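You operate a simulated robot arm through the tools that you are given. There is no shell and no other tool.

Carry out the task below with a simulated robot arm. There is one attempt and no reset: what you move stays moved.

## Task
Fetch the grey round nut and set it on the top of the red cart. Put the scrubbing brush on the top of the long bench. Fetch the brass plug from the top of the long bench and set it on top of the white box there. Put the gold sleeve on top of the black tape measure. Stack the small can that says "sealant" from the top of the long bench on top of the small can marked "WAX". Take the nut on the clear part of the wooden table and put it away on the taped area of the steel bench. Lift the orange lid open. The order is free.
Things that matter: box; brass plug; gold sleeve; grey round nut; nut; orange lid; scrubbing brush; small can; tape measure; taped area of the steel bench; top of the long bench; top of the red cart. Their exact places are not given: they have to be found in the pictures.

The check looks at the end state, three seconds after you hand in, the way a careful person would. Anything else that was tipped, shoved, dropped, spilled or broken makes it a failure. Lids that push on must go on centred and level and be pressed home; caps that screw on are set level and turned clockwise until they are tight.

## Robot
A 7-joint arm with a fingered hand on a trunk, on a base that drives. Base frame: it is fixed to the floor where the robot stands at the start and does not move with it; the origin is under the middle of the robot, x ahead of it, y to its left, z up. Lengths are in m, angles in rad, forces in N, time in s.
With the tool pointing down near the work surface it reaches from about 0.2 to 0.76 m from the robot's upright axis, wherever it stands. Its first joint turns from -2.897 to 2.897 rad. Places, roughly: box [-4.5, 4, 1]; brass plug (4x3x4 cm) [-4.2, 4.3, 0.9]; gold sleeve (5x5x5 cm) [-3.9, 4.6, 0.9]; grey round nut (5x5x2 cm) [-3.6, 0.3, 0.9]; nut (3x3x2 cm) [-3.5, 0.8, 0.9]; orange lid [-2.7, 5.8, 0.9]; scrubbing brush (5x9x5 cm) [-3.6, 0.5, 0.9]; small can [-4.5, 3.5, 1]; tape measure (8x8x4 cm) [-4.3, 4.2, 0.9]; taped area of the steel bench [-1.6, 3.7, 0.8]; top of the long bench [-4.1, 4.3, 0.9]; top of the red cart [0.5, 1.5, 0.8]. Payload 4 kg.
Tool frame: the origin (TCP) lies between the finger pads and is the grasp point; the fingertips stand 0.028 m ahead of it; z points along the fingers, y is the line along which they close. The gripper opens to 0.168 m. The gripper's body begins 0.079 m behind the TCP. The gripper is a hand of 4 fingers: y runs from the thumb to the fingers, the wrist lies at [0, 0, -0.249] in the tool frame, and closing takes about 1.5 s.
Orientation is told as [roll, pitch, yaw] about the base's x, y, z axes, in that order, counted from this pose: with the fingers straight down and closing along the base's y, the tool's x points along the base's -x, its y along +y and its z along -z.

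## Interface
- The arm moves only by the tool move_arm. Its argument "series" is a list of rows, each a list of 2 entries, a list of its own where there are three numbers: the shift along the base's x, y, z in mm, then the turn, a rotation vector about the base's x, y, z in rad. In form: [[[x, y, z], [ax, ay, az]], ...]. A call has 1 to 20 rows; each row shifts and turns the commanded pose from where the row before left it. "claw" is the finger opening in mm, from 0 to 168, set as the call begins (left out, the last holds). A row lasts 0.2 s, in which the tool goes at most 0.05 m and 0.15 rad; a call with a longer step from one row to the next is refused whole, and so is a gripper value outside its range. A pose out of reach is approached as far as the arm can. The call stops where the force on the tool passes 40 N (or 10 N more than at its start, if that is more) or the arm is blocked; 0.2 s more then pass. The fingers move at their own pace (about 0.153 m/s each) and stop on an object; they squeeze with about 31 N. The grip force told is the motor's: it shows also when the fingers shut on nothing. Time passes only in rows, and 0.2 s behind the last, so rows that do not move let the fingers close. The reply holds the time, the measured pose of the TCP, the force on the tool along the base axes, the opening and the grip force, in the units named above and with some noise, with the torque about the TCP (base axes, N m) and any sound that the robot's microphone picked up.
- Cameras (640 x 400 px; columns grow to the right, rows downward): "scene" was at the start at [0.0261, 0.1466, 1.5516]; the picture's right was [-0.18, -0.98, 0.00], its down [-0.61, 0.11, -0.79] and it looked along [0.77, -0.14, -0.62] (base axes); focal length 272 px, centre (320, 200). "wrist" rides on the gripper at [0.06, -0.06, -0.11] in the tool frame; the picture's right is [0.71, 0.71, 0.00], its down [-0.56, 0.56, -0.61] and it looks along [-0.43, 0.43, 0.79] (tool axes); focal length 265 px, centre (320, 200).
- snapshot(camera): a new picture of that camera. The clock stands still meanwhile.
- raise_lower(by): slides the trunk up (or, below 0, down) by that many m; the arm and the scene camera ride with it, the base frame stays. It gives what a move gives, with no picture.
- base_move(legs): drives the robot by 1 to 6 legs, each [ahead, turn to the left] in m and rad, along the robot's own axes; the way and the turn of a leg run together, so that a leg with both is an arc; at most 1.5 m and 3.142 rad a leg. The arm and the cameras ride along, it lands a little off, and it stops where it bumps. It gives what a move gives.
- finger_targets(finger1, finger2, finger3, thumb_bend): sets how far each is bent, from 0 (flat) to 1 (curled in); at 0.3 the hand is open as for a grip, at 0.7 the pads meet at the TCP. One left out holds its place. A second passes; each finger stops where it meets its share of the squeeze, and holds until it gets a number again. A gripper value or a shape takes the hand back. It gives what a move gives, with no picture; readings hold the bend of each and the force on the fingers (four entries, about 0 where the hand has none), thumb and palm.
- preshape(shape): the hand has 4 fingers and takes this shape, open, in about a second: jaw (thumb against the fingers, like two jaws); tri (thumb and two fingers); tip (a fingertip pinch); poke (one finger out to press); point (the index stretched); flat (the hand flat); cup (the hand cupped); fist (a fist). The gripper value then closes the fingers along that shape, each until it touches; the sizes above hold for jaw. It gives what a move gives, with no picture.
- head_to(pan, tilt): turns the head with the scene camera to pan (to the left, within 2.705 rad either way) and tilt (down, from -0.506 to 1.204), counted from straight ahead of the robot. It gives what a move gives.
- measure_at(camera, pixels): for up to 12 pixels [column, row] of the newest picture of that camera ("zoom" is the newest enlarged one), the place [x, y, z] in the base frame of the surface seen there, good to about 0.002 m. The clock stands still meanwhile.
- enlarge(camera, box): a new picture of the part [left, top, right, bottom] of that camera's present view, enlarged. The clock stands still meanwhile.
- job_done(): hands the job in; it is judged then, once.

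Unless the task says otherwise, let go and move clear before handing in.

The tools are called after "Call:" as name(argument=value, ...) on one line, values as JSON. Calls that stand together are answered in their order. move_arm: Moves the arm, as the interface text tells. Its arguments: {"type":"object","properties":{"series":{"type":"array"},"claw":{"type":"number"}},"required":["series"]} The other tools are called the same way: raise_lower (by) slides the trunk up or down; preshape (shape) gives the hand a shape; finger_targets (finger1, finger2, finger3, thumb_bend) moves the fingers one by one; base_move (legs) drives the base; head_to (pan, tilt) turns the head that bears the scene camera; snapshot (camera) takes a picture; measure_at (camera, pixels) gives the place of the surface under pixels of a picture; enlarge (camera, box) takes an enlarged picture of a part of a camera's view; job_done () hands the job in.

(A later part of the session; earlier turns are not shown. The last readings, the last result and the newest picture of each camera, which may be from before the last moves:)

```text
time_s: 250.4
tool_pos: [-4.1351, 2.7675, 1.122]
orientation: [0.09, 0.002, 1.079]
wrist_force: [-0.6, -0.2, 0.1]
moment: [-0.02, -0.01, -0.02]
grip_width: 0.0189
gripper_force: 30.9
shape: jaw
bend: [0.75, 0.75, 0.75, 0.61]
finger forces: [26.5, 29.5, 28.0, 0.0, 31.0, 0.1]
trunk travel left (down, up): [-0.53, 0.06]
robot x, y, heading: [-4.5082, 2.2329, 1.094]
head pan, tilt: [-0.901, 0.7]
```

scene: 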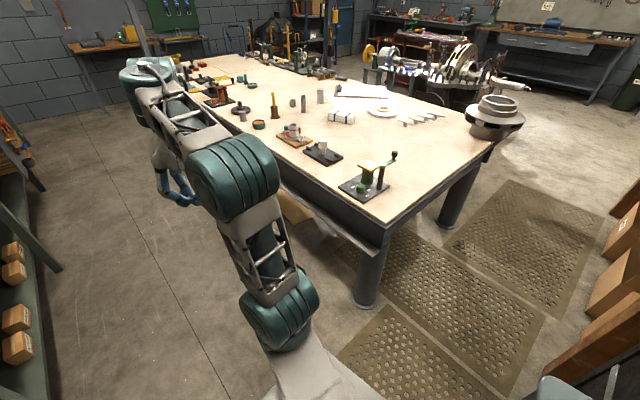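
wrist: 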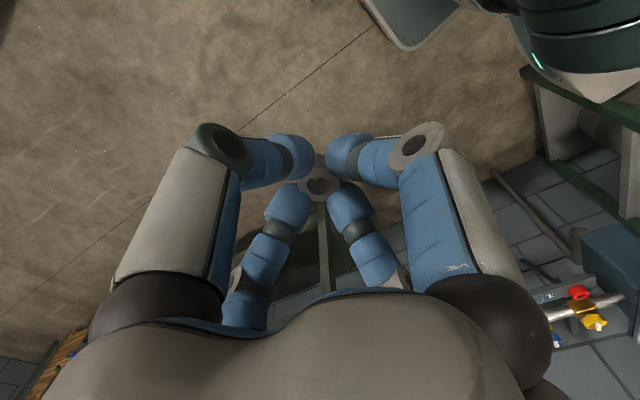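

Free again. I'll level here, then try lowering the hand to about 1.0 m (open floor below), where the elbow should sit lower.

Call:
move_arm(series=[[[0, 0, 0], [-0.021, -0.04, 0]], [[0, 0, 0], [-0.021, -0.04, 0]], [[0, 0, 0], [0, 0, 0]], [[0, 0, 0], [0, 0, 0]]])

Call:
move_arm(series=[[[0, 0, -25], [0, 0, 0]], [[0, 0, -25], [0, 0, 0]], [[0, 0, -25], [0, 0, 0]], [[0, 0, -25], [0, 0, 0]], [[0, 0, 0], [0, 0, 0]]])

```text
time_s: 251.4
tool_pos: [-4.1369, 2.7672, 1.1213]
orientation: [-0.004, -0.001, 1.078]
wrist_force: [-0.1, -0.9, -0.8]
moment: [-0.01, -0.01, 0.01]
grip_width: 0.019
gripper_force: 31.1
shape: jaw
bend: [0.75, 0.75, 0.75, 0.61]
finger forces: [26.6, 29.7, 28.1, 0.0, 30.9, 0.0]
trunk travel left (down, up): [-0.53, 0.06]
robot x, y, heading: [-4.511, 2.2322, 1.088]
head pan, tilt: [-0.901, 0.7]
```

```text
time_s: 252.1
tool_pos: [-4.1146, 2.757, 1.0688]
orientation: [-0.002, 0.003, 1.075]
wrist_force: [0.7, -0.6, -1.6]
moment: [0.09, 0.09, 0.0]
grip_width: 0.0188
gripper_force: 30.7
shape: jaw
bend: [0.75, 0.75, 0.75, 0.61]
finger forces: [26.9, 29.8, 28.2, 0.0, 31.0, 0.0]
trunk travel left (down, up): [-0.53, 0.06]
robot x, y, heading: [-4.5107, 2.2368, 1.092]
head pan, tilt: [-0.901, 0.7]
stopped in row 3: the arm was blocked; the commanded pose is now the measured one
```

A block again on the way down, with the same push toward the steel-bench side. To tell whether this is tied to the place or to the arm, I'll return to the free pose and drive a bit further along the corridor.

Call:
move_arm(series=[[[5, 10, 25], [0.025, 0.045, 0]], [[0, 0, 25], [0.02, 0.035, 0]], [[0, 0, 0], [0, 0, 0]]])

Call:
move_arm(series=[[[0, 0, 10], [0, 0, 0]], [[0, 0, 0], [0, 0, 0]]])

```text
time_s: 252.8
tool_pos: [-4.1152, 2.7652, 1.1134]
orientation: [0.094, -0.001, 1.08]
wrist_force: [-0.4, 0.3, 0.1]
moment: [0.01, 0.0, 0.01]
grip_width: 0.0188
gripper_force: 31.4
shape: jaw
bend: [0.75, 0.75, 0.75, 0.61]
finger forces: [26.7, 29.7, 28.2, 0.1, 31.0, 0.0]
trunk travel left (down, up): [-0.53, 0.06]
robot x, y, heading: [-4.5096, 2.2355, 1.09]
head pan, tilt: [-0.901, 0.7]
```

```text
time_s: 253.4
tool_pos: [-4.1157, 2.7663, 1.1227]
orientation: [0.094, 0.002, 1.081]
wrist_force: [-1.5, 0.5, -0.7]
moment: [0.0, 0.01, 0.02]
grip_width: 0.0191
gripper_force: 31.2
shape: jaw
bend: [0.75, 0.75, 0.75, 0.61]
finger forces: [26.7, 29.7, 28.2, 0.1, 31.0, 0.0]
trunk travel left (down, up): [-0.53, 0.06]
robot x, y, heading: [-4.51, 2.2358, 1.09]
head pan, tilt: [-0.901, 0.7]
```

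Free again. I'll drive a gentle arc 0.5 m along the corridor.

Call:
base_move(legs=[[0.5, -0.2]])

```text
time_s: 256.4
tool_pos: [-3.74, 3.0958, 1.1259]
orientation: [0.097, 0.002, 0.88]
wrist_force: [1.0, 0.1, -0.3]
moment: [0.0, 0.04, 0.01]
grip_width: 0.0188
gripper_force: 31.6
shape: jaw
bend: [0.75, 0.75, 0.75, 0.61]
finger forces: [26.7, 29.8, 28.1, 0.1, 31.2, 0.0]
trunk travel left (down, up): [-0.53, 0.06]
robot x, y, heading: [-4.2371, 2.6464, 0.893]
head pan, tilt: [-0.901, 0.7]
```

The drive worked. Now I'll level the hand here and retract, to see whether the trouble stayed behind.

Call:
move_arm(series=[[[0, 0, 0], [-0.031, -0.037, 0]], [[0, 0, 0], [-0.031, -0.037, 0]], [[0, 0, 0], [0, 0, 0]], [[0, 0, 0], [0, 0, 0]]])

Call:
move_arm(series=[[[-16, -19, 0], [0, 0, 0]], [[-16, -19, 0], [0, 0, 0]], [[-16, -19, 0], [0, 0, 0]], [[-16, -19, 0], [0, 0, 0]], [[-16, -19, 0], [0, 0, 0]], [[0, 0, 0], [0, 0, 0]]])

```text
time_s: 257.4
tool_pos: [-3.746, 3.0876, 1.1352]
orientation: [0.0, -0.008, 0.878]
wrist_force: [0.5, 0.3, -0.9]
moment: [0.04, -0.01, 0.01]
grip_width: 0.0188
gripper_force: 30.5
shape: jaw
bend: [0.75, 0.75, 0.75, 0.61]
finger forces: [26.7, 29.8, 28.2, 0.1, 30.9, 0.1]
trunk travel left (down, up): [-0.53, 0.06]
robot x, y, heading: [-4.2409, 2.6441, 0.893]
head pan, tilt: [-0.901, 0.7]
```

```text
time_s: 258.8
tool_pos: [-3.8281, 2.9916, 1.1326]
orientation: [0.001, -0.007, 0.881]
wrist_force: [-0.1, -0.2, -0.6]
moment: [0.07, -0.01, 0.01]
grip_width: 0.0188
gripper_force: 31.2
shape: jaw
bend: [0.75, 0.75, 0.75, 0.61]
finger forces: [26.8, 29.9, 28.1, 0.1, 31.1, 0.0]
trunk travel left (down, up): [-0.53, 0.06]
robot x, y, heading: [-4.239, 2.6489, 0.887]
head pan, tilt: [-0.901, 0.7]
```

No block here. I'll continue back to the usual tucked pose in steps.

Call:
move_arm(series=[[[-26, -14, 0], [0, 0, 0]], [[-26, -14, 0], [0, 0, 0]], [[-26, -14, 0], [0, 0, 0]], [[0, 0, 0], [0, 0, 0]]])

Call:
move_arm(series=[[[-25, -10, 3], [0, 0, 0]], [[-25, -10, 3], [0, 0, 0]], [[-15, -10, 3], [0, 0, 0]], [[-10, -10, 3], [0, 0, 0]], [[0, 0, 0], [0, 0, 0]], [[0, 0, 0], [0, 0, 0]]])

```text
time_s: 259.8
tool_pos: [-3.907, 2.9486, 1.1333]
orientation: [-0.003, -0.006, 0.879]
wrist_force: [0.0, 0.5, -0.1]
moment: [0.0, 0.0, -0.01]
grip_width: 0.0189
gripper_force: 31.0
shape: jaw
bend: [0.75, 0.75, 0.75, 0.61]
finger forces: [26.9, 29.8, 28.2, 0.0, 31.2, 0.1]
trunk travel left (down, up): [-0.53, 0.06]
robot x, y, heading: [-4.2389, 2.6479, 0.895]
head pan, tilt: [-0.901, 0.7]
```

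```text
time_s: 261.2
tool_pos: [-3.9857, 2.9086, 1.1463]
orientation: [-0.003, -0.008, 0.881]
wrist_force: [1.1, -0.3, -0.6]
moment: [-0.01, 0.04, 0.0]
grip_width: 0.0184
gripper_force: 30.7
shape: jaw
bend: [0.75, 0.75, 0.75, 0.61]
finger forces: [26.8, 29.8, 28.0, 0.0, 31.2, 0.0]
trunk travel left (down, up): [-0.53, 0.06]
robot x, y, heading: [-4.2411, 2.6471, 0.892]
head pan, tilt: [-0.901, 0.7]
```

The tucked, level pose is fine here, so the trouble belongs to that one spot near (-4.5, 2.2), which I'll avoid from now on. Next I'll look ahead along the corridor.

Call:
head_to(pan=-0.4, tilt=0.45)

Call:
snapshot(camera="scene")

Call:
head_to(pan=0.5, tilt=0.5)

Call:
snapshot(camera="scene")

```text
time_s: 262.1
tool_pos: [-3.9835, 2.9071, 1.1456]
orientation: [-0.002, -0.011, 0.88]
wrist_force: [-1.2, -0.7, -0.3]
moment: [0.04, 0.04, 0.01]
grip_width: 0.019
gripper_force: 31.5
shape: jaw
bend: [0.75, 0.75, 0.75, 0.61]
finger forces: [26.8, 29.9, 28.3, 0.0, 31.1, 0.0]
trunk travel left (down, up): [-0.53, 0.06]
robot x, y, heading: [-4.2407, 2.6452, 0.889]
head pan, tilt: [-0.4, 0.45]
```

```text
taken
```

scene: 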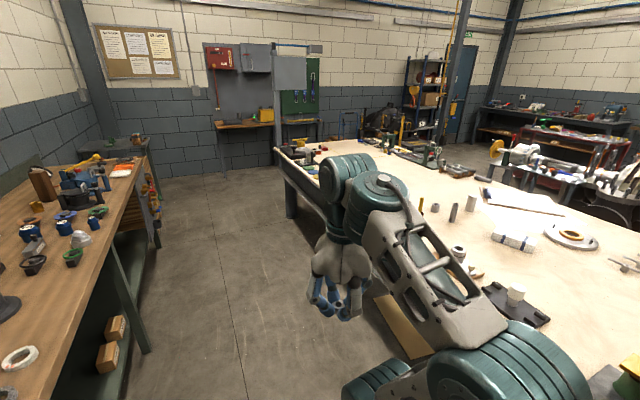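

```text
time_s: 263.3
tool_pos: [-3.9849, 2.9087, 1.1452]
orientation: [-0.003, -0.011, 0.878]
wrist_force: [0.1, -0.3, -0.4]
moment: [0.02, 0.01, 0.02]
grip_width: 0.0188
gripper_force: 31.1
shape: jaw
bend: [0.75, 0.75, 0.75, 0.61]
finger forces: [26.7, 30.0, 28.1, 0.0, 31.1, 0.0]
trunk travel left (down, up): [-0.53, 0.06]
robot x, y, heading: [-4.2396, 2.646, 0.891]
head pan, tilt: [0.499, 0.499]
```

```text
taken
```

scene: 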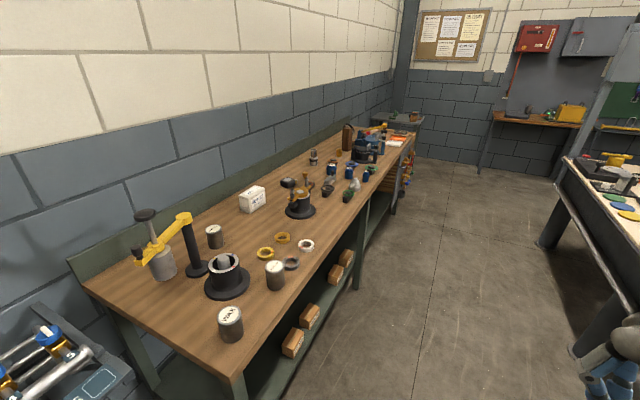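

The corridor ahead is clear. I'll drive 1.6 m along it, then look at the end of the steel bench.

Call:
base_move(legs=[[1.3, 0], [0.4, 0]])

Call:
head_to(pan=-0.7, tilt=0.55)

Call:
snapshot(camera="scene")

Call:
head_to(pan=0.2, tilt=0.5)

Call:
snapshot(camera="scene")

```text
time_s: 272.0
tool_pos: [-2.8953, 4.2254, 1.1443]
orientation: [0.001, -0.008, 0.871]
wrist_force: [-0.4, 0.1, -0.2]
moment: [0.0, -0.01, -0.02]
grip_width: 0.0188
gripper_force: 30.7
shape: jaw
bend: [0.75, 0.75, 0.75, 0.61]
finger forces: [26.8, 29.8, 28.2, 0.1, 31.1, 0.0]
trunk travel left (down, up): [-0.53, 0.06]
robot x, y, heading: [-3.1566, 3.9721, 0.885]
head pan, tilt: [0.499, 0.499]
```

```text
time_s: 273.4
tool_pos: [-2.8958, 4.2257, 1.1454]
orientation: [0.0, -0.007, 0.872]
wrist_force: [0.7, 0.8, -0.6]
moment: [-0.03, -0.01, 0.02]
grip_width: 0.0189
gripper_force: 30.8
shape: jaw
bend: [0.75, 0.75, 0.75, 0.61]
finger forces: [26.8, 29.9, 28.2, 0.0, 31.0, 0.0]
trunk travel left (down, up): [-0.53, 0.06]
robot x, y, heading: [-3.1589, 3.9682, 0.888]
head pan, tilt: [-0.7, 0.55]
```

```text
taken
```

scene: 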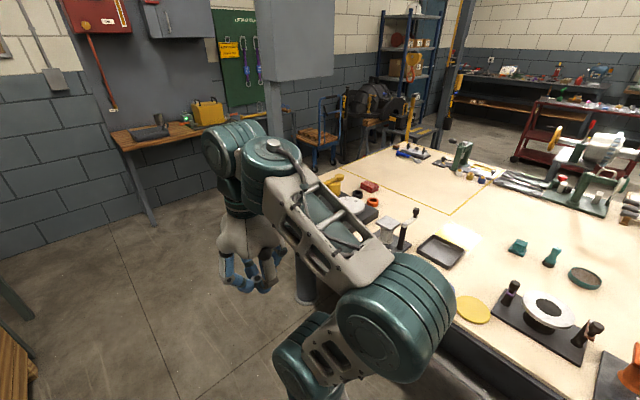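

```text
time_s: 274.6
tool_pos: [-2.8957, 4.2241, 1.1454]
orientation: [0.0, -0.01, 0.872]
wrist_force: [-0.1, 0.1, -0.3]
moment: [-0.02, 0.02, 0.01]
grip_width: 0.0191
gripper_force: 30.6
shape: jaw
bend: [0.75, 0.75, 0.75, 0.61]
finger forces: [26.8, 29.9, 28.3, 0.0, 31.1, 0.1]
trunk travel left (down, up): [-0.53, 0.06]
robot x, y, heading: [-3.157, 3.9687, 0.881]
head pan, tilt: [0.201, 0.499]
```

```text
taken
```

scene: 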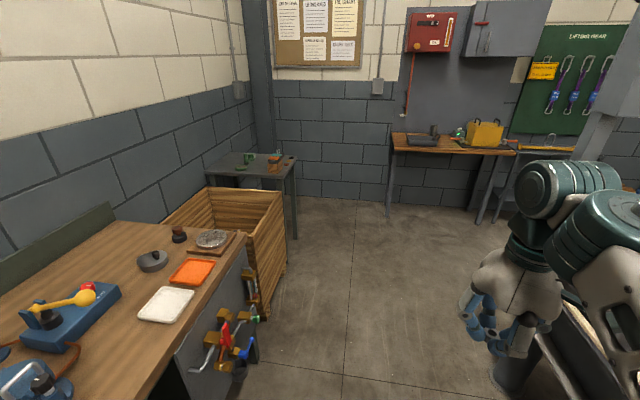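

The taped area is the empty pale patch around (400,175) bounded by yellow lines at (330,170)-(455,212)-(490,183). I'll retake that view and measure it along with the post and floor around the bench end.

Call:
head_to(pan=-0.7, tilt=0.55)

Call:
enlarge(camera="scene", box=[240, 100, 520, 280])

Call:
snapshot(camera="scene")

Call:
measure_at(camera="scene", pixels=[[455, 212], [385, 190], [490, 183], [405, 172], [430, 165], [380, 160], [410, 148], [308, 300], [278, 130], [160, 222], [345, 172], [350, 185]])

```text
time_s: 275.8
tool_pos: [-2.8956, 4.2263, 1.1457]
orientation: [0.0, -0.009, 0.871]
wrist_force: [0.6, 0.9, -0.4]
moment: [0.0, 0.02, 0.01]
grip_width: 0.0188
gripper_force: 31.5
shape: jaw
bend: [0.75, 0.75, 0.75, 0.61]
finger forces: [26.8, 29.9, 28.2, 0.0, 31.1, 0.0]
trunk travel left (down, up): [-0.53, 0.06]
robot x, y, heading: [-3.1551, 3.97, 0.884]
head pan, tilt: [-0.7, 0.55]
```

```text
2.22 times, centred on (380, 190) of scene
```

zoom: 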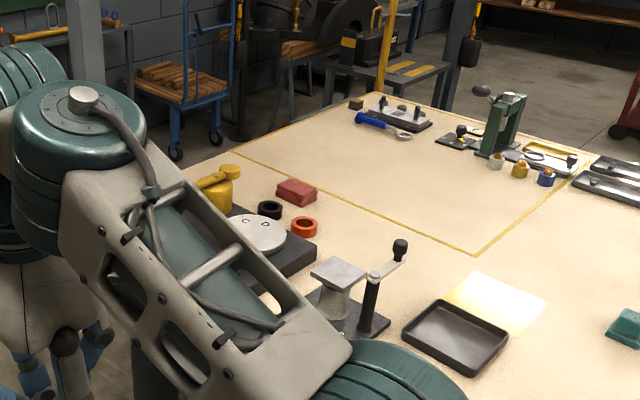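

```text
taken
```

scene: 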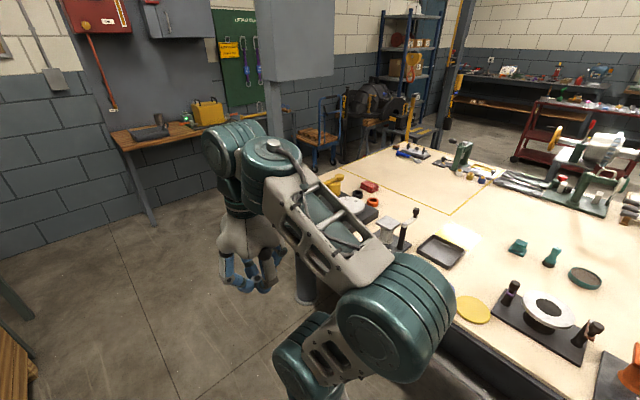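

```text
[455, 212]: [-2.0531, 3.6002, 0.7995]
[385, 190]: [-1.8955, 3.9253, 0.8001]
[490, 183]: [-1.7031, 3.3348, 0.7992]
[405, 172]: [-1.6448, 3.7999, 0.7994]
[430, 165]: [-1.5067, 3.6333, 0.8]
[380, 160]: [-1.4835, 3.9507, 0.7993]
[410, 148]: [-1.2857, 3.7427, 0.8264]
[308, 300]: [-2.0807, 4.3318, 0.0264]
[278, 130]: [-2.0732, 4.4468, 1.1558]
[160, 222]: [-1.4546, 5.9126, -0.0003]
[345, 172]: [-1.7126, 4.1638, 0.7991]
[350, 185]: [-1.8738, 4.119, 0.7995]
```

The taped area (corners (-2.05,3.60), (-1.71,4.16), (-1.47,3.24)) is empty in the middle. A post stands at (-2.07,4.45), so I'll round it with about 0.5 m clearance and come in from the bench's right end.

Call:
base_move(legs=[[0, -0.054], [1.0, 0], [0.55, 0], [0, -1.505]])

Call:
head_to(pan=-0.3, tilt=0.6)

Call:
snapshot(camera="scene")

```text
time_s: 287.8
tool_pos: [-1.8535, 4.8569, 1.1448]
orientation: [0.002, -0.009, -0.682]
wrist_force: [-0.9, 0.0, -0.3]
moment: [-0.02, 0.01, 0.01]
grip_width: 0.0192
gripper_force: 31.4
shape: jaw
bend: [0.75, 0.75, 0.75, 0.61]
finger forces: [26.2, 29.7, 28.1, 0.0, 31.4, 0.0]
trunk travel left (down, up): [-0.53, 0.06]
robot x, y, heading: [-2.117, 5.1123, -0.67]
head pan, tilt: [-0.7, 0.55]
```

```text
time_s: 288.7
tool_pos: [-1.854, 4.8565, 1.1448]
orientation: [-0.001, -0.009, -0.68]
wrist_force: [0.0, 0.0, -0.2]
moment: [0.04, -0.03, 0.03]
grip_width: 0.0191
gripper_force: 31.2
shape: jaw
bend: [0.75, 0.75, 0.75, 0.61]
finger forces: [26.4, 29.6, 28.1, 0.0, 31.4, 0.0]
trunk travel left (down, up): [-0.53, 0.06]
robot x, y, heading: [-2.1193, 5.1153, -0.665]
head pan, tilt: [-0.3, 0.6]
```

```text
taken
```

scene: 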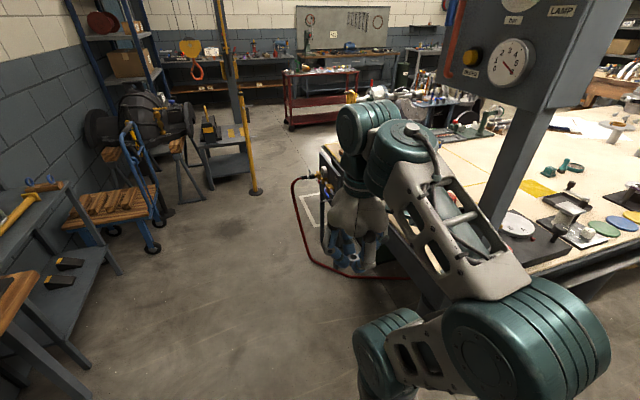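

A red hose lies on the floor by the bench's right end (pixels (300,210)-(400,278)). I'll measure it so I don't drive onto it.

Call:
measure_at(camera="scene", pixels=[[297, 185], [303, 225], [315, 258], [345, 273], [385, 277], [410, 278], [255, 190], [155, 245], [120, 270], [322, 165], [90, 365], [500, 200]])

```text
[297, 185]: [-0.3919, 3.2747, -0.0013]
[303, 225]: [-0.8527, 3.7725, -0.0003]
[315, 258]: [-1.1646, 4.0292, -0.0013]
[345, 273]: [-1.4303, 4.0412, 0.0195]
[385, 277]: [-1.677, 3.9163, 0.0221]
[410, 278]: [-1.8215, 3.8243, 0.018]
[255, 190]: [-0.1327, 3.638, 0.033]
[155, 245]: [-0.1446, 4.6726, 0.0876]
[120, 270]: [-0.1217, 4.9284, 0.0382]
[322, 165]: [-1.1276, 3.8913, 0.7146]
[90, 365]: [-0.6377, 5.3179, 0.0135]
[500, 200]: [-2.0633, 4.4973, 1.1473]
```

The hose runs from under the bench at about (-1.43,4.04) toward (-0.85,3.77). I'll stand at about (-1.52,4.59), clear of hose and post, facing a drop point near (-1.63,3.93).

Call:
base_move(legs=[[0, 0.213], [0.72, 0], [0, -1.378]])

Call:
head_to(pan=0.0, tilt=0.75)

Call:
snapshot(camera="scene")

```text
time_s: 296.8
tool_pos: [-1.6101, 4.4563, 1.1444]
orientation: [0.0, -0.007, -1.867]
wrist_force: [0.1, -0.4, -0.6]
moment: [0.0, -0.01, -0.01]
grip_width: 0.0189
gripper_force: 31.1
shape: jaw
bend: [0.75, 0.75, 0.75, 0.61]
finger forces: [25.9, 29.5, 28.1, 0.0, 31.6, 0.0]
trunk travel left (down, up): [-0.53, 0.06]
robot x, y, heading: [-1.4751, 4.7933, -1.858]
head pan, tilt: [-0.3, 0.6]
```

```text
time_s: 297.6
tool_pos: [-1.6091, 4.456, 1.1445]
orientation: [0.0, -0.01, -1.864]
wrist_force: [0.2, -0.7, 0.2]
moment: [-0.02, 0.01, 0.04]
grip_width: 0.019
gripper_force: 30.9
shape: jaw
bend: [0.75, 0.75, 0.75, 0.61]
finger forces: [26.0, 29.6, 28.1, 0.1, 31.7, 0.1]
trunk travel left (down, up): [-0.53, 0.06]
robot x, y, heading: [-1.4705, 4.7965, -1.852]
head pan, tilt: [0.0, 0.75]
```

```text
taken
```

scene: 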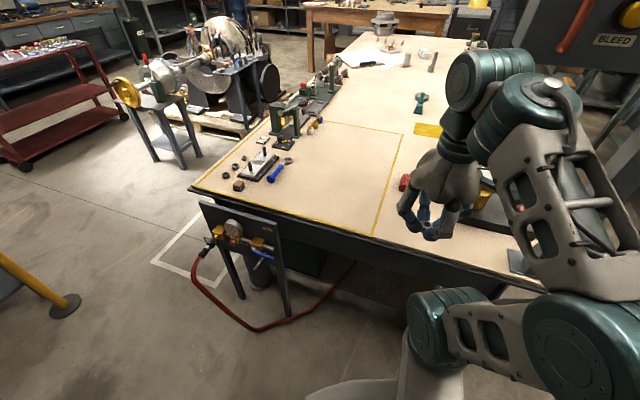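

The taped area is clearly visible, with a clear interior around (330,195). I'll measure points inside and on its borders.

Call:
measure_at(camera="scene", pixels=[[330, 190], [345, 210], [330, 210], [375, 233], [402, 133], [250, 205], [325, 121], [285, 165], [195, 188], [300, 225]])

```text
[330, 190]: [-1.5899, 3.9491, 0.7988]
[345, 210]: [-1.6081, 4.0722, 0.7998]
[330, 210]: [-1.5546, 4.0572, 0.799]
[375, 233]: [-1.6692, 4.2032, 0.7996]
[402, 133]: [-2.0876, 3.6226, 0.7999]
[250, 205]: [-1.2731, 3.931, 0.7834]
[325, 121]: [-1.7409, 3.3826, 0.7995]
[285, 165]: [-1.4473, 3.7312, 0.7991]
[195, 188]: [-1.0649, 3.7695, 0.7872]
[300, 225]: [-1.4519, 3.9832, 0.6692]
```

I'll put the nut at about (-1.60, 3.96), well inside the tape, after rolling 0.2 m closer.

Call:
base_move(legs=[[0.2, 0]])

Call:
snapshot(camera="scene")

Call:
measure_at(camera="scene", pixels=[[330, 220], [345, 240], [320, 200], [300, 200], [360, 240], [340, 200]])

```text
time_s: 299.2
tool_pos: [-1.6656, 4.2622, 1.1444]
orientation: [0.001, -0.01, -1.861]
wrist_force: [0.1, -0.2, -0.1]
moment: [0.0, -0.01, 0.04]
grip_width: 0.0188
gripper_force: 30.8
shape: jaw
bend: [0.75, 0.75, 0.75, 0.61]
finger forces: [25.9, 29.4, 28.1, 0.1, 31.6, 0.1]
trunk travel left (down, up): [-0.53, 0.06]
robot x, y, heading: [-1.527, 4.602, -1.853]
head pan, tilt: [0.0, 0.75]
```

```text
taken
```

scene: 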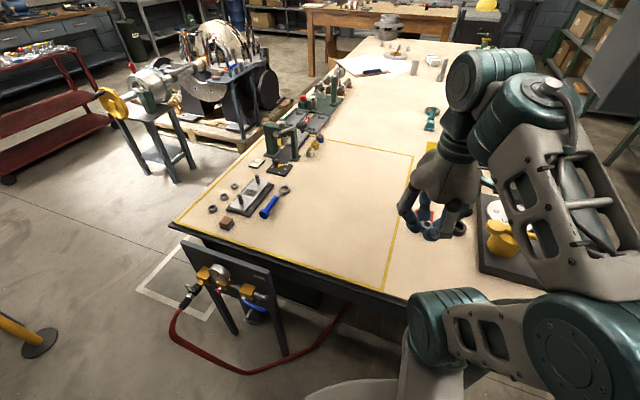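

```text
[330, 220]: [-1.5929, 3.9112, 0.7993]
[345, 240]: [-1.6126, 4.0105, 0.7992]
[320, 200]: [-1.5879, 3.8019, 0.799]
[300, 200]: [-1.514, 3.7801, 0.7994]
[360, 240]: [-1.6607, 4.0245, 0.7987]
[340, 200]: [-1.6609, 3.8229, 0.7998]
```

I'll carry the nut out over the spot while descending gradually, then stop about 4 cm above the surface.

Call:
move_arm(series=[[[8, -38, -10], [0, 0, 0]], [[8, -38, -15], [0, 0, 0]], [[8, -39, -20], [0, 0, 0]], [[8, -39, -25], [0, 0, 0]], [[8, -39, -25], [0, 0, 0]], [[8, -39, -25], [0, 0, 0]], [[9, -40, -25], [0, 0, 0]], [[9, -40, -25], [0, 0, 0]], [[0, 0, -40], [0, 0, 0]], [[0, 0, -40], [0, 0, 0]], [[0, 0, -20], [0, 0, 0]], [[0, 0, 0], [0, 0, 0]]])

Call:
snapshot(camera="wrist")

Call:
snapshot(camera="scene")

```text
time_s: 301.8
tool_pos: [-1.5969, 3.9496, 0.8745]
orientation: [0.0, -0.009, -1.863]
wrist_force: [-1.0, -0.3, -0.9]
moment: [-0.01, 0.02, 0.02]
grip_width: 0.0187
gripper_force: 30.8
shape: jaw
bend: [0.75, 0.75, 0.75, 0.61]
finger forces: [26.1, 29.6, 28.2, 0.0, 31.6, 0.0]
trunk travel left (down, up): [-0.53, 0.06]
robot x, y, heading: [-1.5262, 4.6007, -1.85]
head pan, tilt: [0.0, 0.75]
```

```text
taken
```

wrist: 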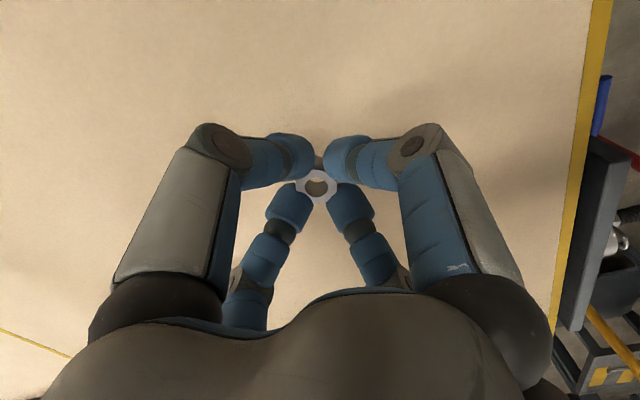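

```text
taken
```

scene: 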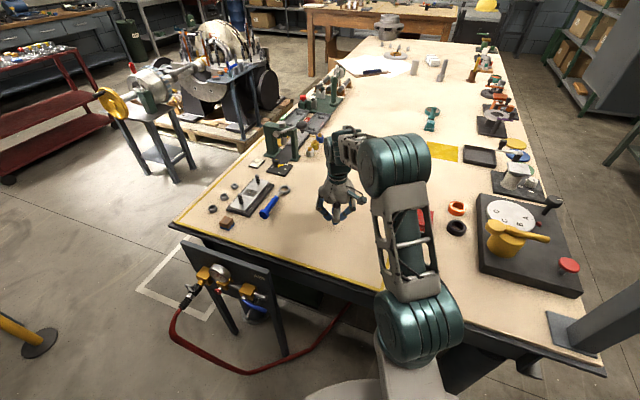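

The nut hangs well inside the tape, over a clear patch. I'll lower to just above contact and then feel down in 1 mm steps.

Call:
move_arm(series=[[[0, 0, -20], [0, 0, 0]], [[0, 0, -14], [0, 0, 0]], [[0, 0, -5], [0, 0, 0]], [[0, 0, 0], [0, 0, 0]]])

Call:
move_arm(series=[[[0, 0, -1], [0, 0, 0]], [[0, 0, -1], [0, 0, 0]], [[0, 0, 0], [0, 0, 0]]])

```text
time_s: 302.8
tool_pos: [-1.596, 3.9513, 0.8356]
orientation: [0.001, -0.009, -1.86]
wrist_force: [0.5, 0.3, -1.1]
moment: [0.0, -0.03, 0.0]
grip_width: 0.0187
gripper_force: 30.7
shape: jaw
bend: [0.75, 0.75, 0.75, 0.61]
finger forces: [26.2, 29.5, 28.2, 0.1, 31.5, 0.0]
trunk travel left (down, up): [-0.53, 0.06]
robot x, y, heading: [-1.5251, 4.6022, -1.849]
head pan, tilt: [0.0, 0.75]
```

```text
time_s: 303.6
tool_pos: [-1.5976, 3.9498, 0.8347]
orientation: [0.0, -0.009, -1.862]
wrist_force: [0.7, -0.2, -1.2]
moment: [0.03, -0.01, -0.01]
grip_width: 0.0187
gripper_force: 30.5
shape: jaw
bend: [0.75, 0.75, 0.75, 0.61]
finger forces: [26.2, 29.6, 28.2, 0.0, 31.7, 0.0]
trunk travel left (down, up): [-0.53, 0.06]
robot x, y, heading: [-1.5267, 4.6024, -1.849]
head pan, tilt: [0.0, 0.75]
```

Call:
move_arm(series=[[[0, 0, -1], [0, 0, 0]], [[0, 0, -1], [0, 0, 0]], [[0, 0, 0], [0, 0, 0]]])

Call:
move_arm(series=[[[0, 0, -1], [0, 0, 0]], [[0, 0, 0], [0, 0, 0]]])

```text
time_s: 304.4
tool_pos: [-1.5979, 3.9507, 0.8321]
orientation: [-0.001, -0.008, -1.861]
wrist_force: [-0.1, -0.1, -0.6]
moment: [-0.02, 0.01, -0.01]
grip_width: 0.0189
gripper_force: 30.9
shape: jaw
bend: [0.75, 0.75, 0.75, 0.61]
finger forces: [26.2, 29.6, 28.2, 0.1, 31.6, 0.0]
trunk travel left (down, up): [-0.53, 0.06]
robot x, y, heading: [-1.533, 4.599, -1.849]
head pan, tilt: [0.0, 0.75]
```

```text
time_s: 305.0
tool_pos: [-1.5989, 3.9504, 0.8299]
orientation: [0.0, -0.01, -1.863]
wrist_force: [0.0, -0.7, -1.5]
moment: [-0.03, -0.01, -0.02]
grip_width: 0.0188
gripper_force: 30.7
shape: jaw
bend: [0.75, 0.75, 0.75, 0.61]
finger forces: [26.3, 29.6, 28.2, 0.0, 31.5, 0.0]
trunk travel left (down, up): [-0.53, 0.06]
robot x, y, heading: [-1.5266, 4.6013, -1.849]
head pan, tilt: [0.0, 0.75]
```

Call:
move_arm(series=[[[0, 0, -1], [0, 0, 0]], [[0, 0, 0], [0, 0, 0]]])

Call:
move_arm(series=[[[0, 0, -1], [0, 0, 0]], [[0, 0, 0], [0, 0, 0]]])

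```text
time_s: 305.6
tool_pos: [-1.5986, 3.9489, 0.8289]
orientation: [-0.002, -0.009, -1.863]
wrist_force: [-0.1, 0.4, -0.1]
moment: [0.0, 0.02, 0.01]
grip_width: 0.0187
gripper_force: 31.4
shape: jaw
bend: [0.75, 0.75, 0.75, 0.61]
finger forces: [26.2, 29.9, 28.2, 0.0, 31.7, 0.1]
trunk travel left (down, up): [-0.53, 0.06]
robot x, y, heading: [-1.5296, 4.6003, -1.848]
head pan, tilt: [0.0, 0.75]
```

```text
time_s: 306.2
tool_pos: [-1.5984, 3.9498, 0.8297]
orientation: [-0.001, -0.009, -1.862]
wrist_force: [0.5, -1.6, 5.3]
moment: [-0.05, -0.03, 0.03]
grip_width: 0.0186
gripper_force: 31.3
shape: jaw
bend: [0.75, 0.75, 0.75, 0.61]
finger forces: [26.2, 33.3, 28.4, 0.0, 35.3, 0.0]
trunk travel left (down, up): [-0.53, 0.06]
robot x, y, heading: [-1.5262, 4.6011, -1.849]
head pan, tilt: [0.0, 0.75]
```

Contact (force z +5 N). I'll press one more half-millimetre's worth lightly, open to 50 mm, and rise.

Call:
move_arm(series=[[[0, 0, -0.5], [0, 0, 0]], [[0, 0, 0], [0, 0, 0]]])

Call:
move_arm(series=[[[0, 0, 0], [0, 0, 0]], [[0, 0, 0], [0, 0, 0]], [[0, 0, 0], [0, 0, 0]], [[0, 0, 0], [0, 0, 0]], [[0, 0, 15], [0, 0, 0]], [[0, 0, 30], [0, 0, 0]], [[0, 0, 40], [0, 0, 0]], [[0, 0, 0], [0, 0, 0]]], claw=60)

Call:
snapshot(camera="wrist")

```text
time_s: 306.8
tool_pos: [-1.5981, 3.9503, 0.83]
orientation: [0.001, -0.01, -1.862]
wrist_force: [1.3, -1.8, 11.4]
moment: [0.03, -0.03, 0.0]
grip_width: 0.0192
gripper_force: 30.8
shape: jaw
bend: [0.75, 0.75, 0.75, 0.61]
finger forces: [26.5, 36.1, 28.4, 0.1, 39.2, 0.0]
trunk travel left (down, up): [-0.53, 0.06]
robot x, y, heading: [-1.5279, 4.6051, -1.853]
head pan, tilt: [0.0, 0.75]
```

```text
time_s: 308.6
tool_pos: [-1.5995, 3.9501, 0.9134]
orientation: [0.0, -0.009, -1.863]
wrist_force: [0.7, 0.1, 0.1]
moment: [0.0, 0.01, 0.02]
grip_width: 0.0597
gripper_force: 0.1
shape: jaw
bend: [0.79, 0.79, 0.79, 0.42]
finger forces: [0.0, 0.0, 0.0, 0.0, 0.0, 0.0]
trunk travel left (down, up): [-0.53, 0.06]
robot x, y, heading: [-1.5289, 4.5985, -1.85]
head pan, tilt: [0.0, 0.75]
```

```text
taken
```

wrist: 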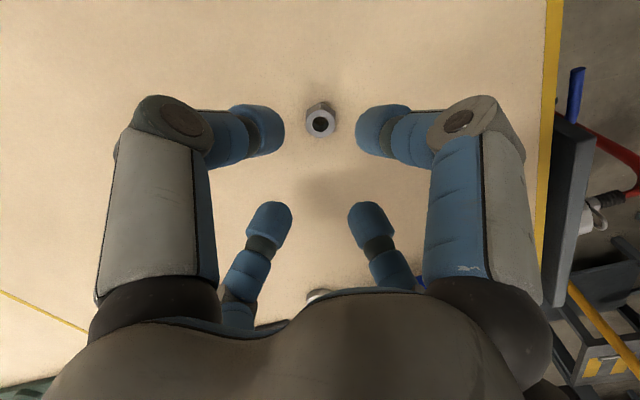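

The nut stands flat on the bench inside the tape. I'll raise and tuck the arm, then look at the orange lid area and the long bench, which are close by.

Call:
move_arm(series=[[[0, 0, 40], [0, 0, 0]], [[0, 0, 40], [0, 0, 0]], [[0, 10, 40], [0, 0, 0]], [[-8, 35, 25], [0, 0, 0]], [[-9, 38, 25], [0, 0, 0]], [[-9, 38, 20], [0, 0, 0]], [[-9, 38, 20], [0, 0, 0]], [[-9, 38, 10], [0, 0, 0]], [[-10, 40, 0], [0, 0, 0]], [[-10, 40, 0], [0, 0, 0]], [[0, 10, 0], [0, 0, 0]], [[0, 0, 0], [0, 0, 0]]])

Call:
head_to(pan=-2.3, tilt=0.3)

Call:
snapshot(camera="scene")

```text
time_s: 311.2
tool_pos: [-1.6617, 4.2377, 1.1344]
orientation: [0.0, -0.009, -1.861]
wrist_force: [0.1, -0.2, 0.0]
moment: [0.02, -0.04, 0.03]
grip_width: 0.0599
gripper_force: 0.1
shape: jaw
bend: [0.79, 0.79, 0.79, 0.42]
finger forces: [0.0, 0.0, 0.1, 0.0, 0.1, 0.1]
trunk travel left (down, up): [-0.53, 0.06]
robot x, y, heading: [-1.5279, 4.6012, -1.853]
head pan, tilt: [0.0, 0.75]
```

```text
time_s: 313.3
tool_pos: [-1.6621, 4.2383, 1.134]
orientation: [0.0, -0.009, -1.863]
wrist_force: [0.2, -0.8, -0.2]
moment: [0.03, -0.02, -0.01]
grip_width: 0.0601
gripper_force: 0.1
shape: jaw
bend: [0.79, 0.79, 0.79, 0.42]
finger forces: [0.0, 0.1, 0.0, 0.1, 0.1, 0.0]
trunk travel left (down, up): [-0.53, 0.06]
robot x, y, heading: [-1.5256, 4.5988, -1.846]
head pan, tilt: [-2.3, 0.3]
```

```text
taken
```

scene: 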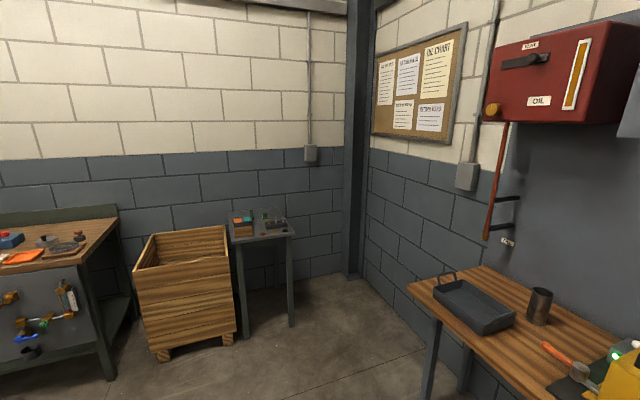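

The small corner table at (260,225) holds something with an orange part. I'll enlarge it.

Call:
enlarge(camera="scene", box=[220, 195, 310, 255])

Call:
measure_at(camera="scene", pixels=[[240, 215], [245, 230], [270, 215], [228, 240], [293, 234], [293, 325], [245, 340], [235, 340], [160, 360], [290, 215], [110, 370], [350, 278]])

```text
6.67 times, centred on (265, 225) of scene
```

zoom: 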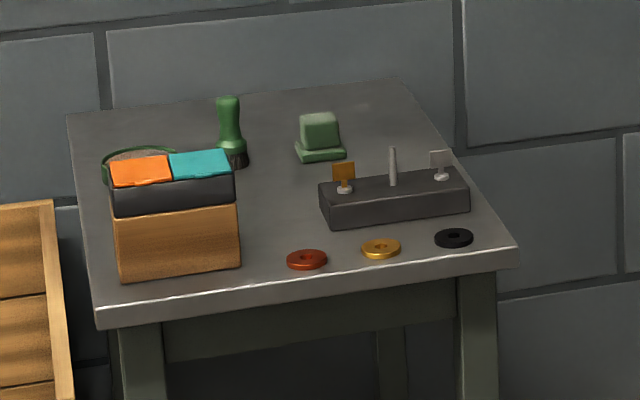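

```text
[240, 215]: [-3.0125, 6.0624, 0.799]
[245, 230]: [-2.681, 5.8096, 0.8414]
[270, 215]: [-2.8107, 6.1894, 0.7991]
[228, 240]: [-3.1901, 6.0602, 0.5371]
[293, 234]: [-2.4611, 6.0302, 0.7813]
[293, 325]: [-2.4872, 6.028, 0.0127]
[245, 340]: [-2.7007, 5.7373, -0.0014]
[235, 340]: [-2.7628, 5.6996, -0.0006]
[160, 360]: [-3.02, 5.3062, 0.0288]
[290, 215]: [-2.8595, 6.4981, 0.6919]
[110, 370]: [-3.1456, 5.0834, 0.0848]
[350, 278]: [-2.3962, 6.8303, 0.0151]
```

A wooden box with a hinged orange lid (and a teal one beside it) stands at the front left of the corner table, near (-2.70, 5.82, 0.84). I'll turn left the long way (away from the post), and drive to face it.

Call:
base_move(legs=[[0, 2.1], [0, 2.02], [1.15, 0], [0, 0.2]])

Call:
head_to(pan=0.0, tilt=0.85)

Call:
snapshot(camera="scene")

```text
time_s: 329.8
tool_pos: [-2.5905, 5.6974, 1.1339]
orientation: [0.0, -0.009, 2.499]
wrist_force: [0.4, 0.6, 0.8]
moment: [0.02, -0.02, -0.02]
grip_width: 0.0595
gripper_force: 0.1
shape: jaw
bend: [0.79, 0.79, 0.79, 0.42]
finger forces: [0.0, 0.0, 0.0, 0.1, 0.0, 0.1]
trunk travel left (down, up): [-0.53, 0.06]
robot x, y, heading: [-2.2953, 5.4488, 2.514]
head pan, tilt: [-2.3, 0.3]
```

```text
time_s: 331.9
tool_pos: [-2.5907, 5.6968, 1.1343]
orientation: [0.0, -0.008, 2.499]
wrist_force: [0.1, 0.7, -0.7]
moment: [0.03, 0.02, 0.03]
grip_width: 0.0595
gripper_force: 0.0
shape: jaw
bend: [0.79, 0.79, 0.79, 0.42]
finger forces: [0.0, 0.0, 0.1, 0.0, 0.0, 0.0]
trunk travel left (down, up): [-0.53, 0.06]
robot x, y, heading: [-2.295, 5.4427, 2.514]
head pan, tilt: [0.0, 0.85]
```

```text
taken
```

scene: 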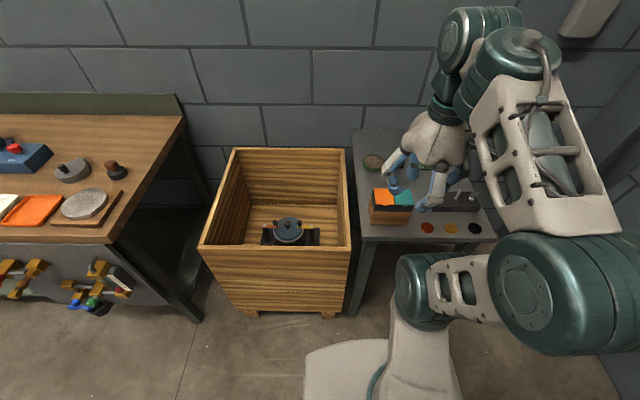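

The lidded box is at (390,205), partly behind my fingers. I'll enlarge from both cameras.

Call:
enlarge(camera="scene", box=[350, 140, 480, 250])

Call:
snapshot(camera="wrist")

```text
3.64 times, centred on (415, 195) of scene
```

zoom: 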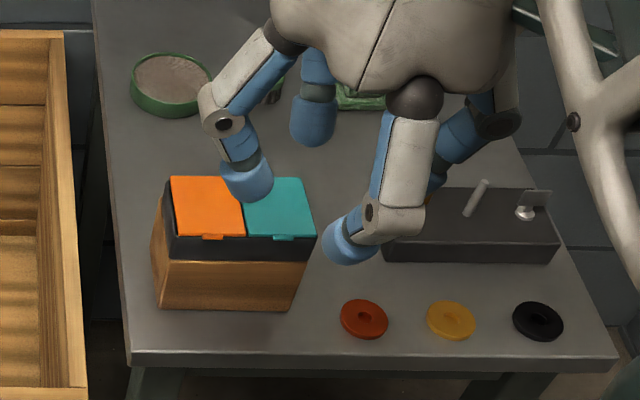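

```text
taken
```

wrist: 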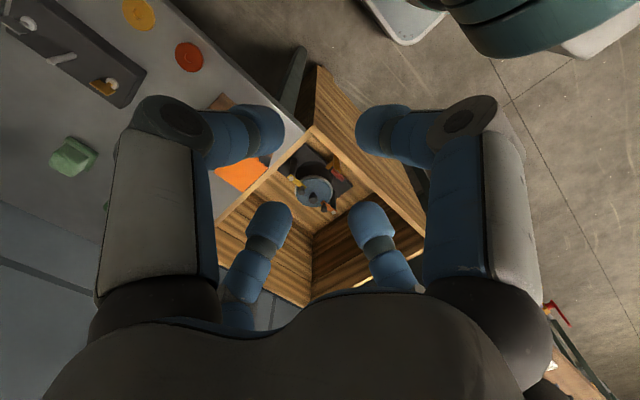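

Both lids have a small tab at their front edge ((212,237) for the orange one), so the hinges are at the back. I'll move the hand aside to the right for a clear view and measure the lid.

Call:
move_arm(series=[[[25, 34, 10], [0, 0, 0]], [[25, 34, 10], [0, 0, 0]], [[25, 34, 0], [0, 0, 0]], [[20, 25, 0], [0, 0, 0]], [[0, 0, 0], [0, 0, 0]]])

Call:
head_to(pan=-0.15, tilt=0.9)

Call:
snapshot(camera="scene")

```text
time_s: 333.1
tool_pos: [-2.4959, 5.8253, 1.1564]
orientation: [0.001, -0.008, 2.5]
wrist_force: [-0.6, -0.1, -0.7]
moment: [0.01, -0.01, -0.01]
grip_width: 0.0599
gripper_force: 0.0
shape: jaw
bend: [0.79, 0.79, 0.79, 0.42]
finger forces: [0.0, 0.0, 0.0, 0.1, 0.0, 0.1]
trunk travel left (down, up): [-0.53, 0.06]
robot x, y, heading: [-2.2967, 5.4479, 2.507]
head pan, tilt: [0.0, 0.85]
```

```text
time_s: 333.8
tool_pos: [-2.4965, 5.8243, 1.156]
orientation: [-0.002, -0.009, 2.498]
wrist_force: [-0.4, 0.5, 0.2]
moment: [0.01, 0.0, 0.02]
grip_width: 0.0596
gripper_force: 0.1
shape: jaw
bend: [0.79, 0.79, 0.79, 0.42]
finger forces: [0.0, 0.0, 0.0, 0.0, 0.0, 0.0]
trunk travel left (down, up): [-0.53, 0.06]
robot x, y, heading: [-2.2936, 5.4481, 2.512]
head pan, tilt: [-0.15, 0.901]
```

```text
taken
```

scene: 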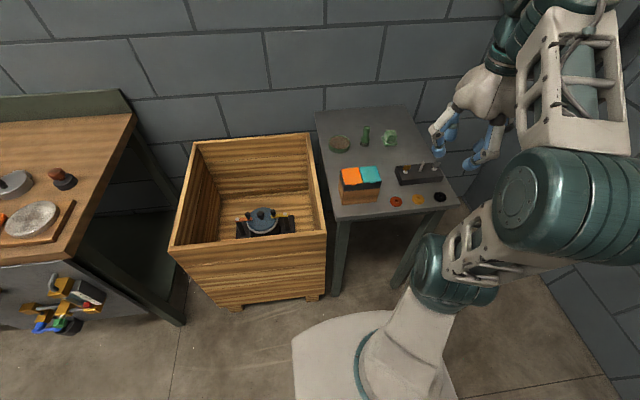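

Call:
enlarge(camera="scene", box=[330, 155, 394, 211])

```text
7.14 times, centred on (362, 183) of scene
```

zoom: 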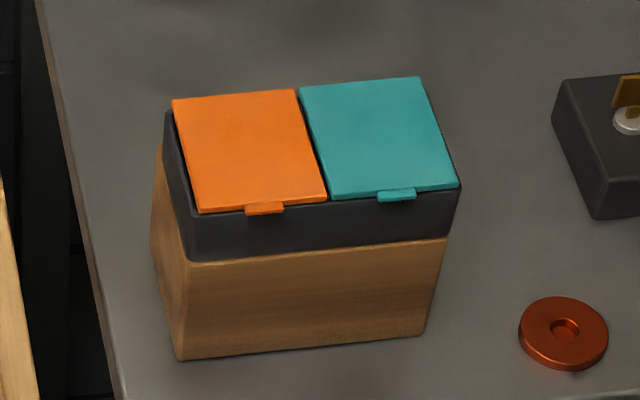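

Call:
measure_at(camera="zoom", pixels=[[176, 103], [292, 93], [322, 197], [200, 209], [264, 208], [248, 211], [282, 208], [265, 225], [250, 150], [195, 255], [180, 355], [397, 194]])

```text
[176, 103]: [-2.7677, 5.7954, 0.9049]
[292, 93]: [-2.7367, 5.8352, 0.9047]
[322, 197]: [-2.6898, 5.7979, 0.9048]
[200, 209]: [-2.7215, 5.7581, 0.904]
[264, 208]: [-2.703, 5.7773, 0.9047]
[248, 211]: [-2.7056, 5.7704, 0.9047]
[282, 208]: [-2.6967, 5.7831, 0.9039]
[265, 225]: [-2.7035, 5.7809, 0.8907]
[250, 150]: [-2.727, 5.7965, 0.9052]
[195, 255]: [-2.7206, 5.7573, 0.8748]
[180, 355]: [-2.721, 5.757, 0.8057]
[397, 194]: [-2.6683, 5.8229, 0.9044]
```

The orange lid is 50 x 60 mm at z=0.905, hinged at the back, with a small front tab at (-2.702, 5.778). I plan to hook one fingertip under that tab from the front and lift; first I'll see where the tip is in the "poke" shape.

Call:
preshape(shape="poke")

Call:
snapshot(camera="wrist")

Call:
head_to(pan=-0.5, tilt=0.7)

Call:
snapshot(camera="scene")

```text
time_s: 334.7
tool_pos: [-2.4966, 5.824, 1.155]
orientation: [0.001, -0.008, 2.5]
wrist_force: [0.5, 0.0, 0.8]
moment: [0.0, -0.02, 0.0]
grip_width: 0.0001
gripper_force: 0.0
shape: poke
bend: [1.0, 1.0, 1.0, 0.7]
finger forces: [0.1, 0.0, 0.1, 0.0, 0.0, 0.0]
trunk travel left (down, up): [-0.53, 0.06]
robot x, y, heading: [-2.2988, 5.4431, 2.513]
head pan, tilt: [-0.15, 0.901]
```

```text
taken
```

wrist: 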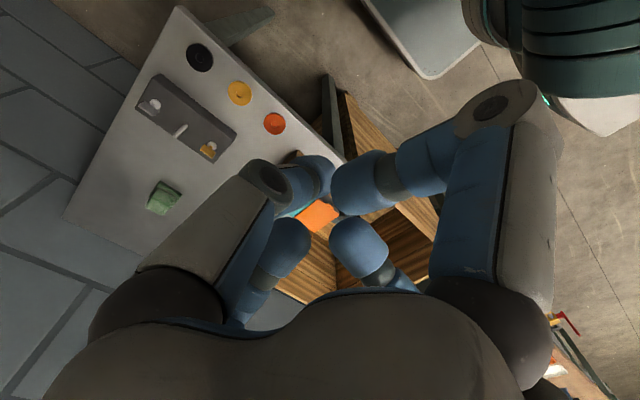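

```text
time_s: 335.6
tool_pos: [-2.4962, 5.8246, 1.1558]
orientation: [-0.001, -0.01, 2.499]
wrist_force: [-0.2, -0.2, 0.4]
moment: [0.02, -0.02, 0.01]
grip_width: 0.0
gripper_force: 0.0
shape: poke
bend: [1.0, 1.0, 1.0, 0.7]
finger forces: [0.0, 0.0, 0.1, 0.0, 0.0, 0.1]
trunk travel left (down, up): [-0.53, 0.06]
robot x, y, heading: [-2.2918, 5.4474, 2.511]
head pan, tilt: [-0.499, 0.7]
```

```text
taken
```

scene: 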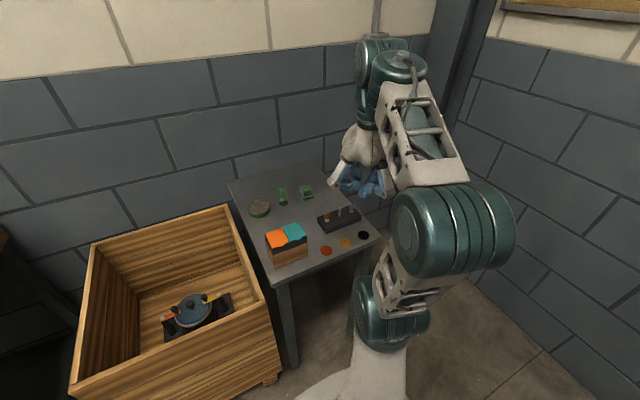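

In "poke" the thumb tip sits at the TCP with the others curled. I'll look at "point" as well.

Call:
preshape(shape="point")

Call:
snapshot(camera="wrist")

Call:
enlarge(camera="scene", box=[300, 90, 460, 250])

```text
time_s: 336.5
tool_pos: [-2.4958, 5.8251, 1.1546]
orientation: [0.0, -0.01, 2.5]
wrist_force: [0.4, 0.6, -0.2]
moment: [0.01, 0.01, 0.0]
grip_width: 0.0
gripper_force: 0.1
shape: point
bend: [0.7, 0.92, 0.91, 0.7]
finger forces: [0.0, 0.1, 0.1, 0.0, 0.0, 0.0]
trunk travel left (down, up): [-0.53, 0.06]
robot x, y, heading: [-2.2957, 5.4481, 2.513]
head pan, tilt: [-0.499, 0.7]
```

```text
taken
```

wrist: 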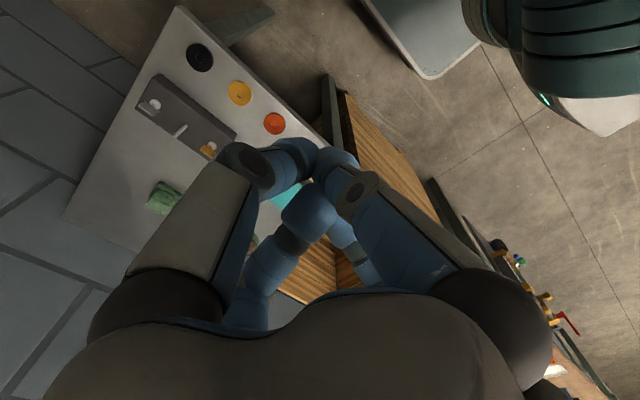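

```text
2.50 times, centred on (380, 170) of scene
```

zoom: 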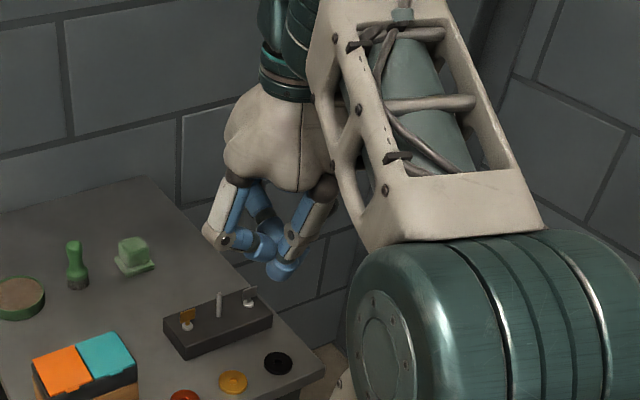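

"Point" bunches the tips too closely. With the hand pitched forward, the finger on the tool's +x side would be lowest and make a good hook, so I'll curl the others and see which finger that is.

Call:
finger_targets(finger1=0.45, finger2=1.0, finger3=1.0, thumb_bend=1.0)

Call:
snapshot(camera="wrist")

Call:
enlarge(camera="scene", box=[300, 90, 460, 250])

```text
time_s: 337.5
tool_pos: [-2.4957, 5.8261, 1.1553]
orientation: [-0.001, -0.008, 2.501]
wrist_force: [0.3, -0.3, -0.2]
moment: [0.0, -0.01, -0.01]
grip_width: 0.0522
gripper_force: 0.0
shape: fingers
bend: [0.45, 1.0, 1.0, 0.93]
finger forces: [0.0, 0.0, 0.0, 0.1, 0.0, 0.0]
trunk travel left (down, up): [-0.53, 0.06]
robot x, y, heading: [-2.2988, 5.4495, 2.51]
head pan, tilt: [-0.499, 0.7]
```

```text
taken
```

wrist: 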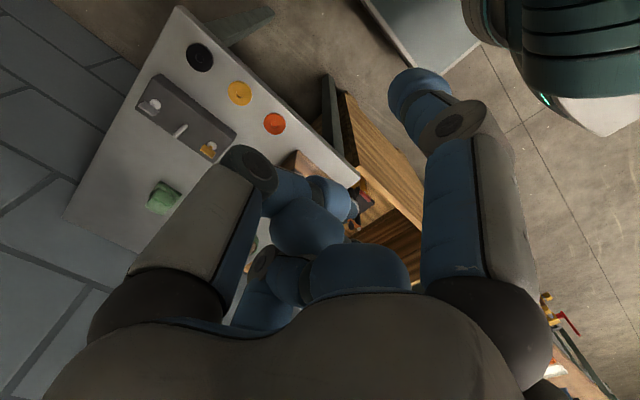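

```text
2.50 times, centred on (380, 170) of scene
```

zoom: 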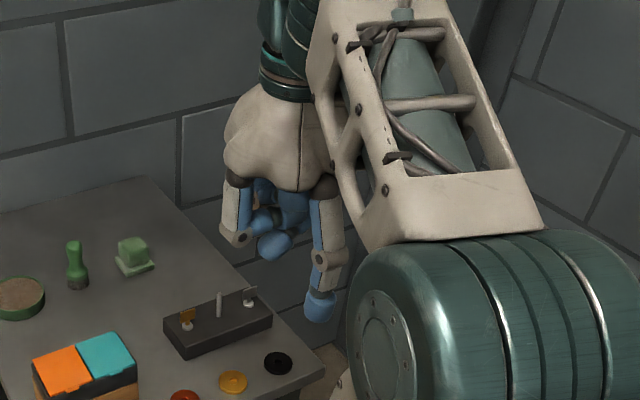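

Finger 1 is the +x finger and at bend 0.45 it sticks out well beyond the curled others. I'll measure its tip.

Call:
measure_at(camera="wrist", pixels=[[415, 90], [395, 85], [410, 70], [430, 110], [440, 80], [447, 125]])

Call:
measure_at(camera="zoom", pixels=[[320, 305], [310, 300], [332, 305], [320, 318], [322, 260], [275, 240], [325, 290]])

```text
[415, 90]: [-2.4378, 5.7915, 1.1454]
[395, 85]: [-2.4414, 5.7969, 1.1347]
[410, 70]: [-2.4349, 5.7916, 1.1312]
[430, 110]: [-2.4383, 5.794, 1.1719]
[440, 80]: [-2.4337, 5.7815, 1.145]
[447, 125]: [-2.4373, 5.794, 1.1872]
```

```text
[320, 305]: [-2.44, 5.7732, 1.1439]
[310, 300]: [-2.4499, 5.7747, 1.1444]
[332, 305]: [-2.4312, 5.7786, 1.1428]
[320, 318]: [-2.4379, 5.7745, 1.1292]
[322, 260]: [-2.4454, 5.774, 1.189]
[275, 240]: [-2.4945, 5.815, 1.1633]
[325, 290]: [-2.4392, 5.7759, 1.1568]
```

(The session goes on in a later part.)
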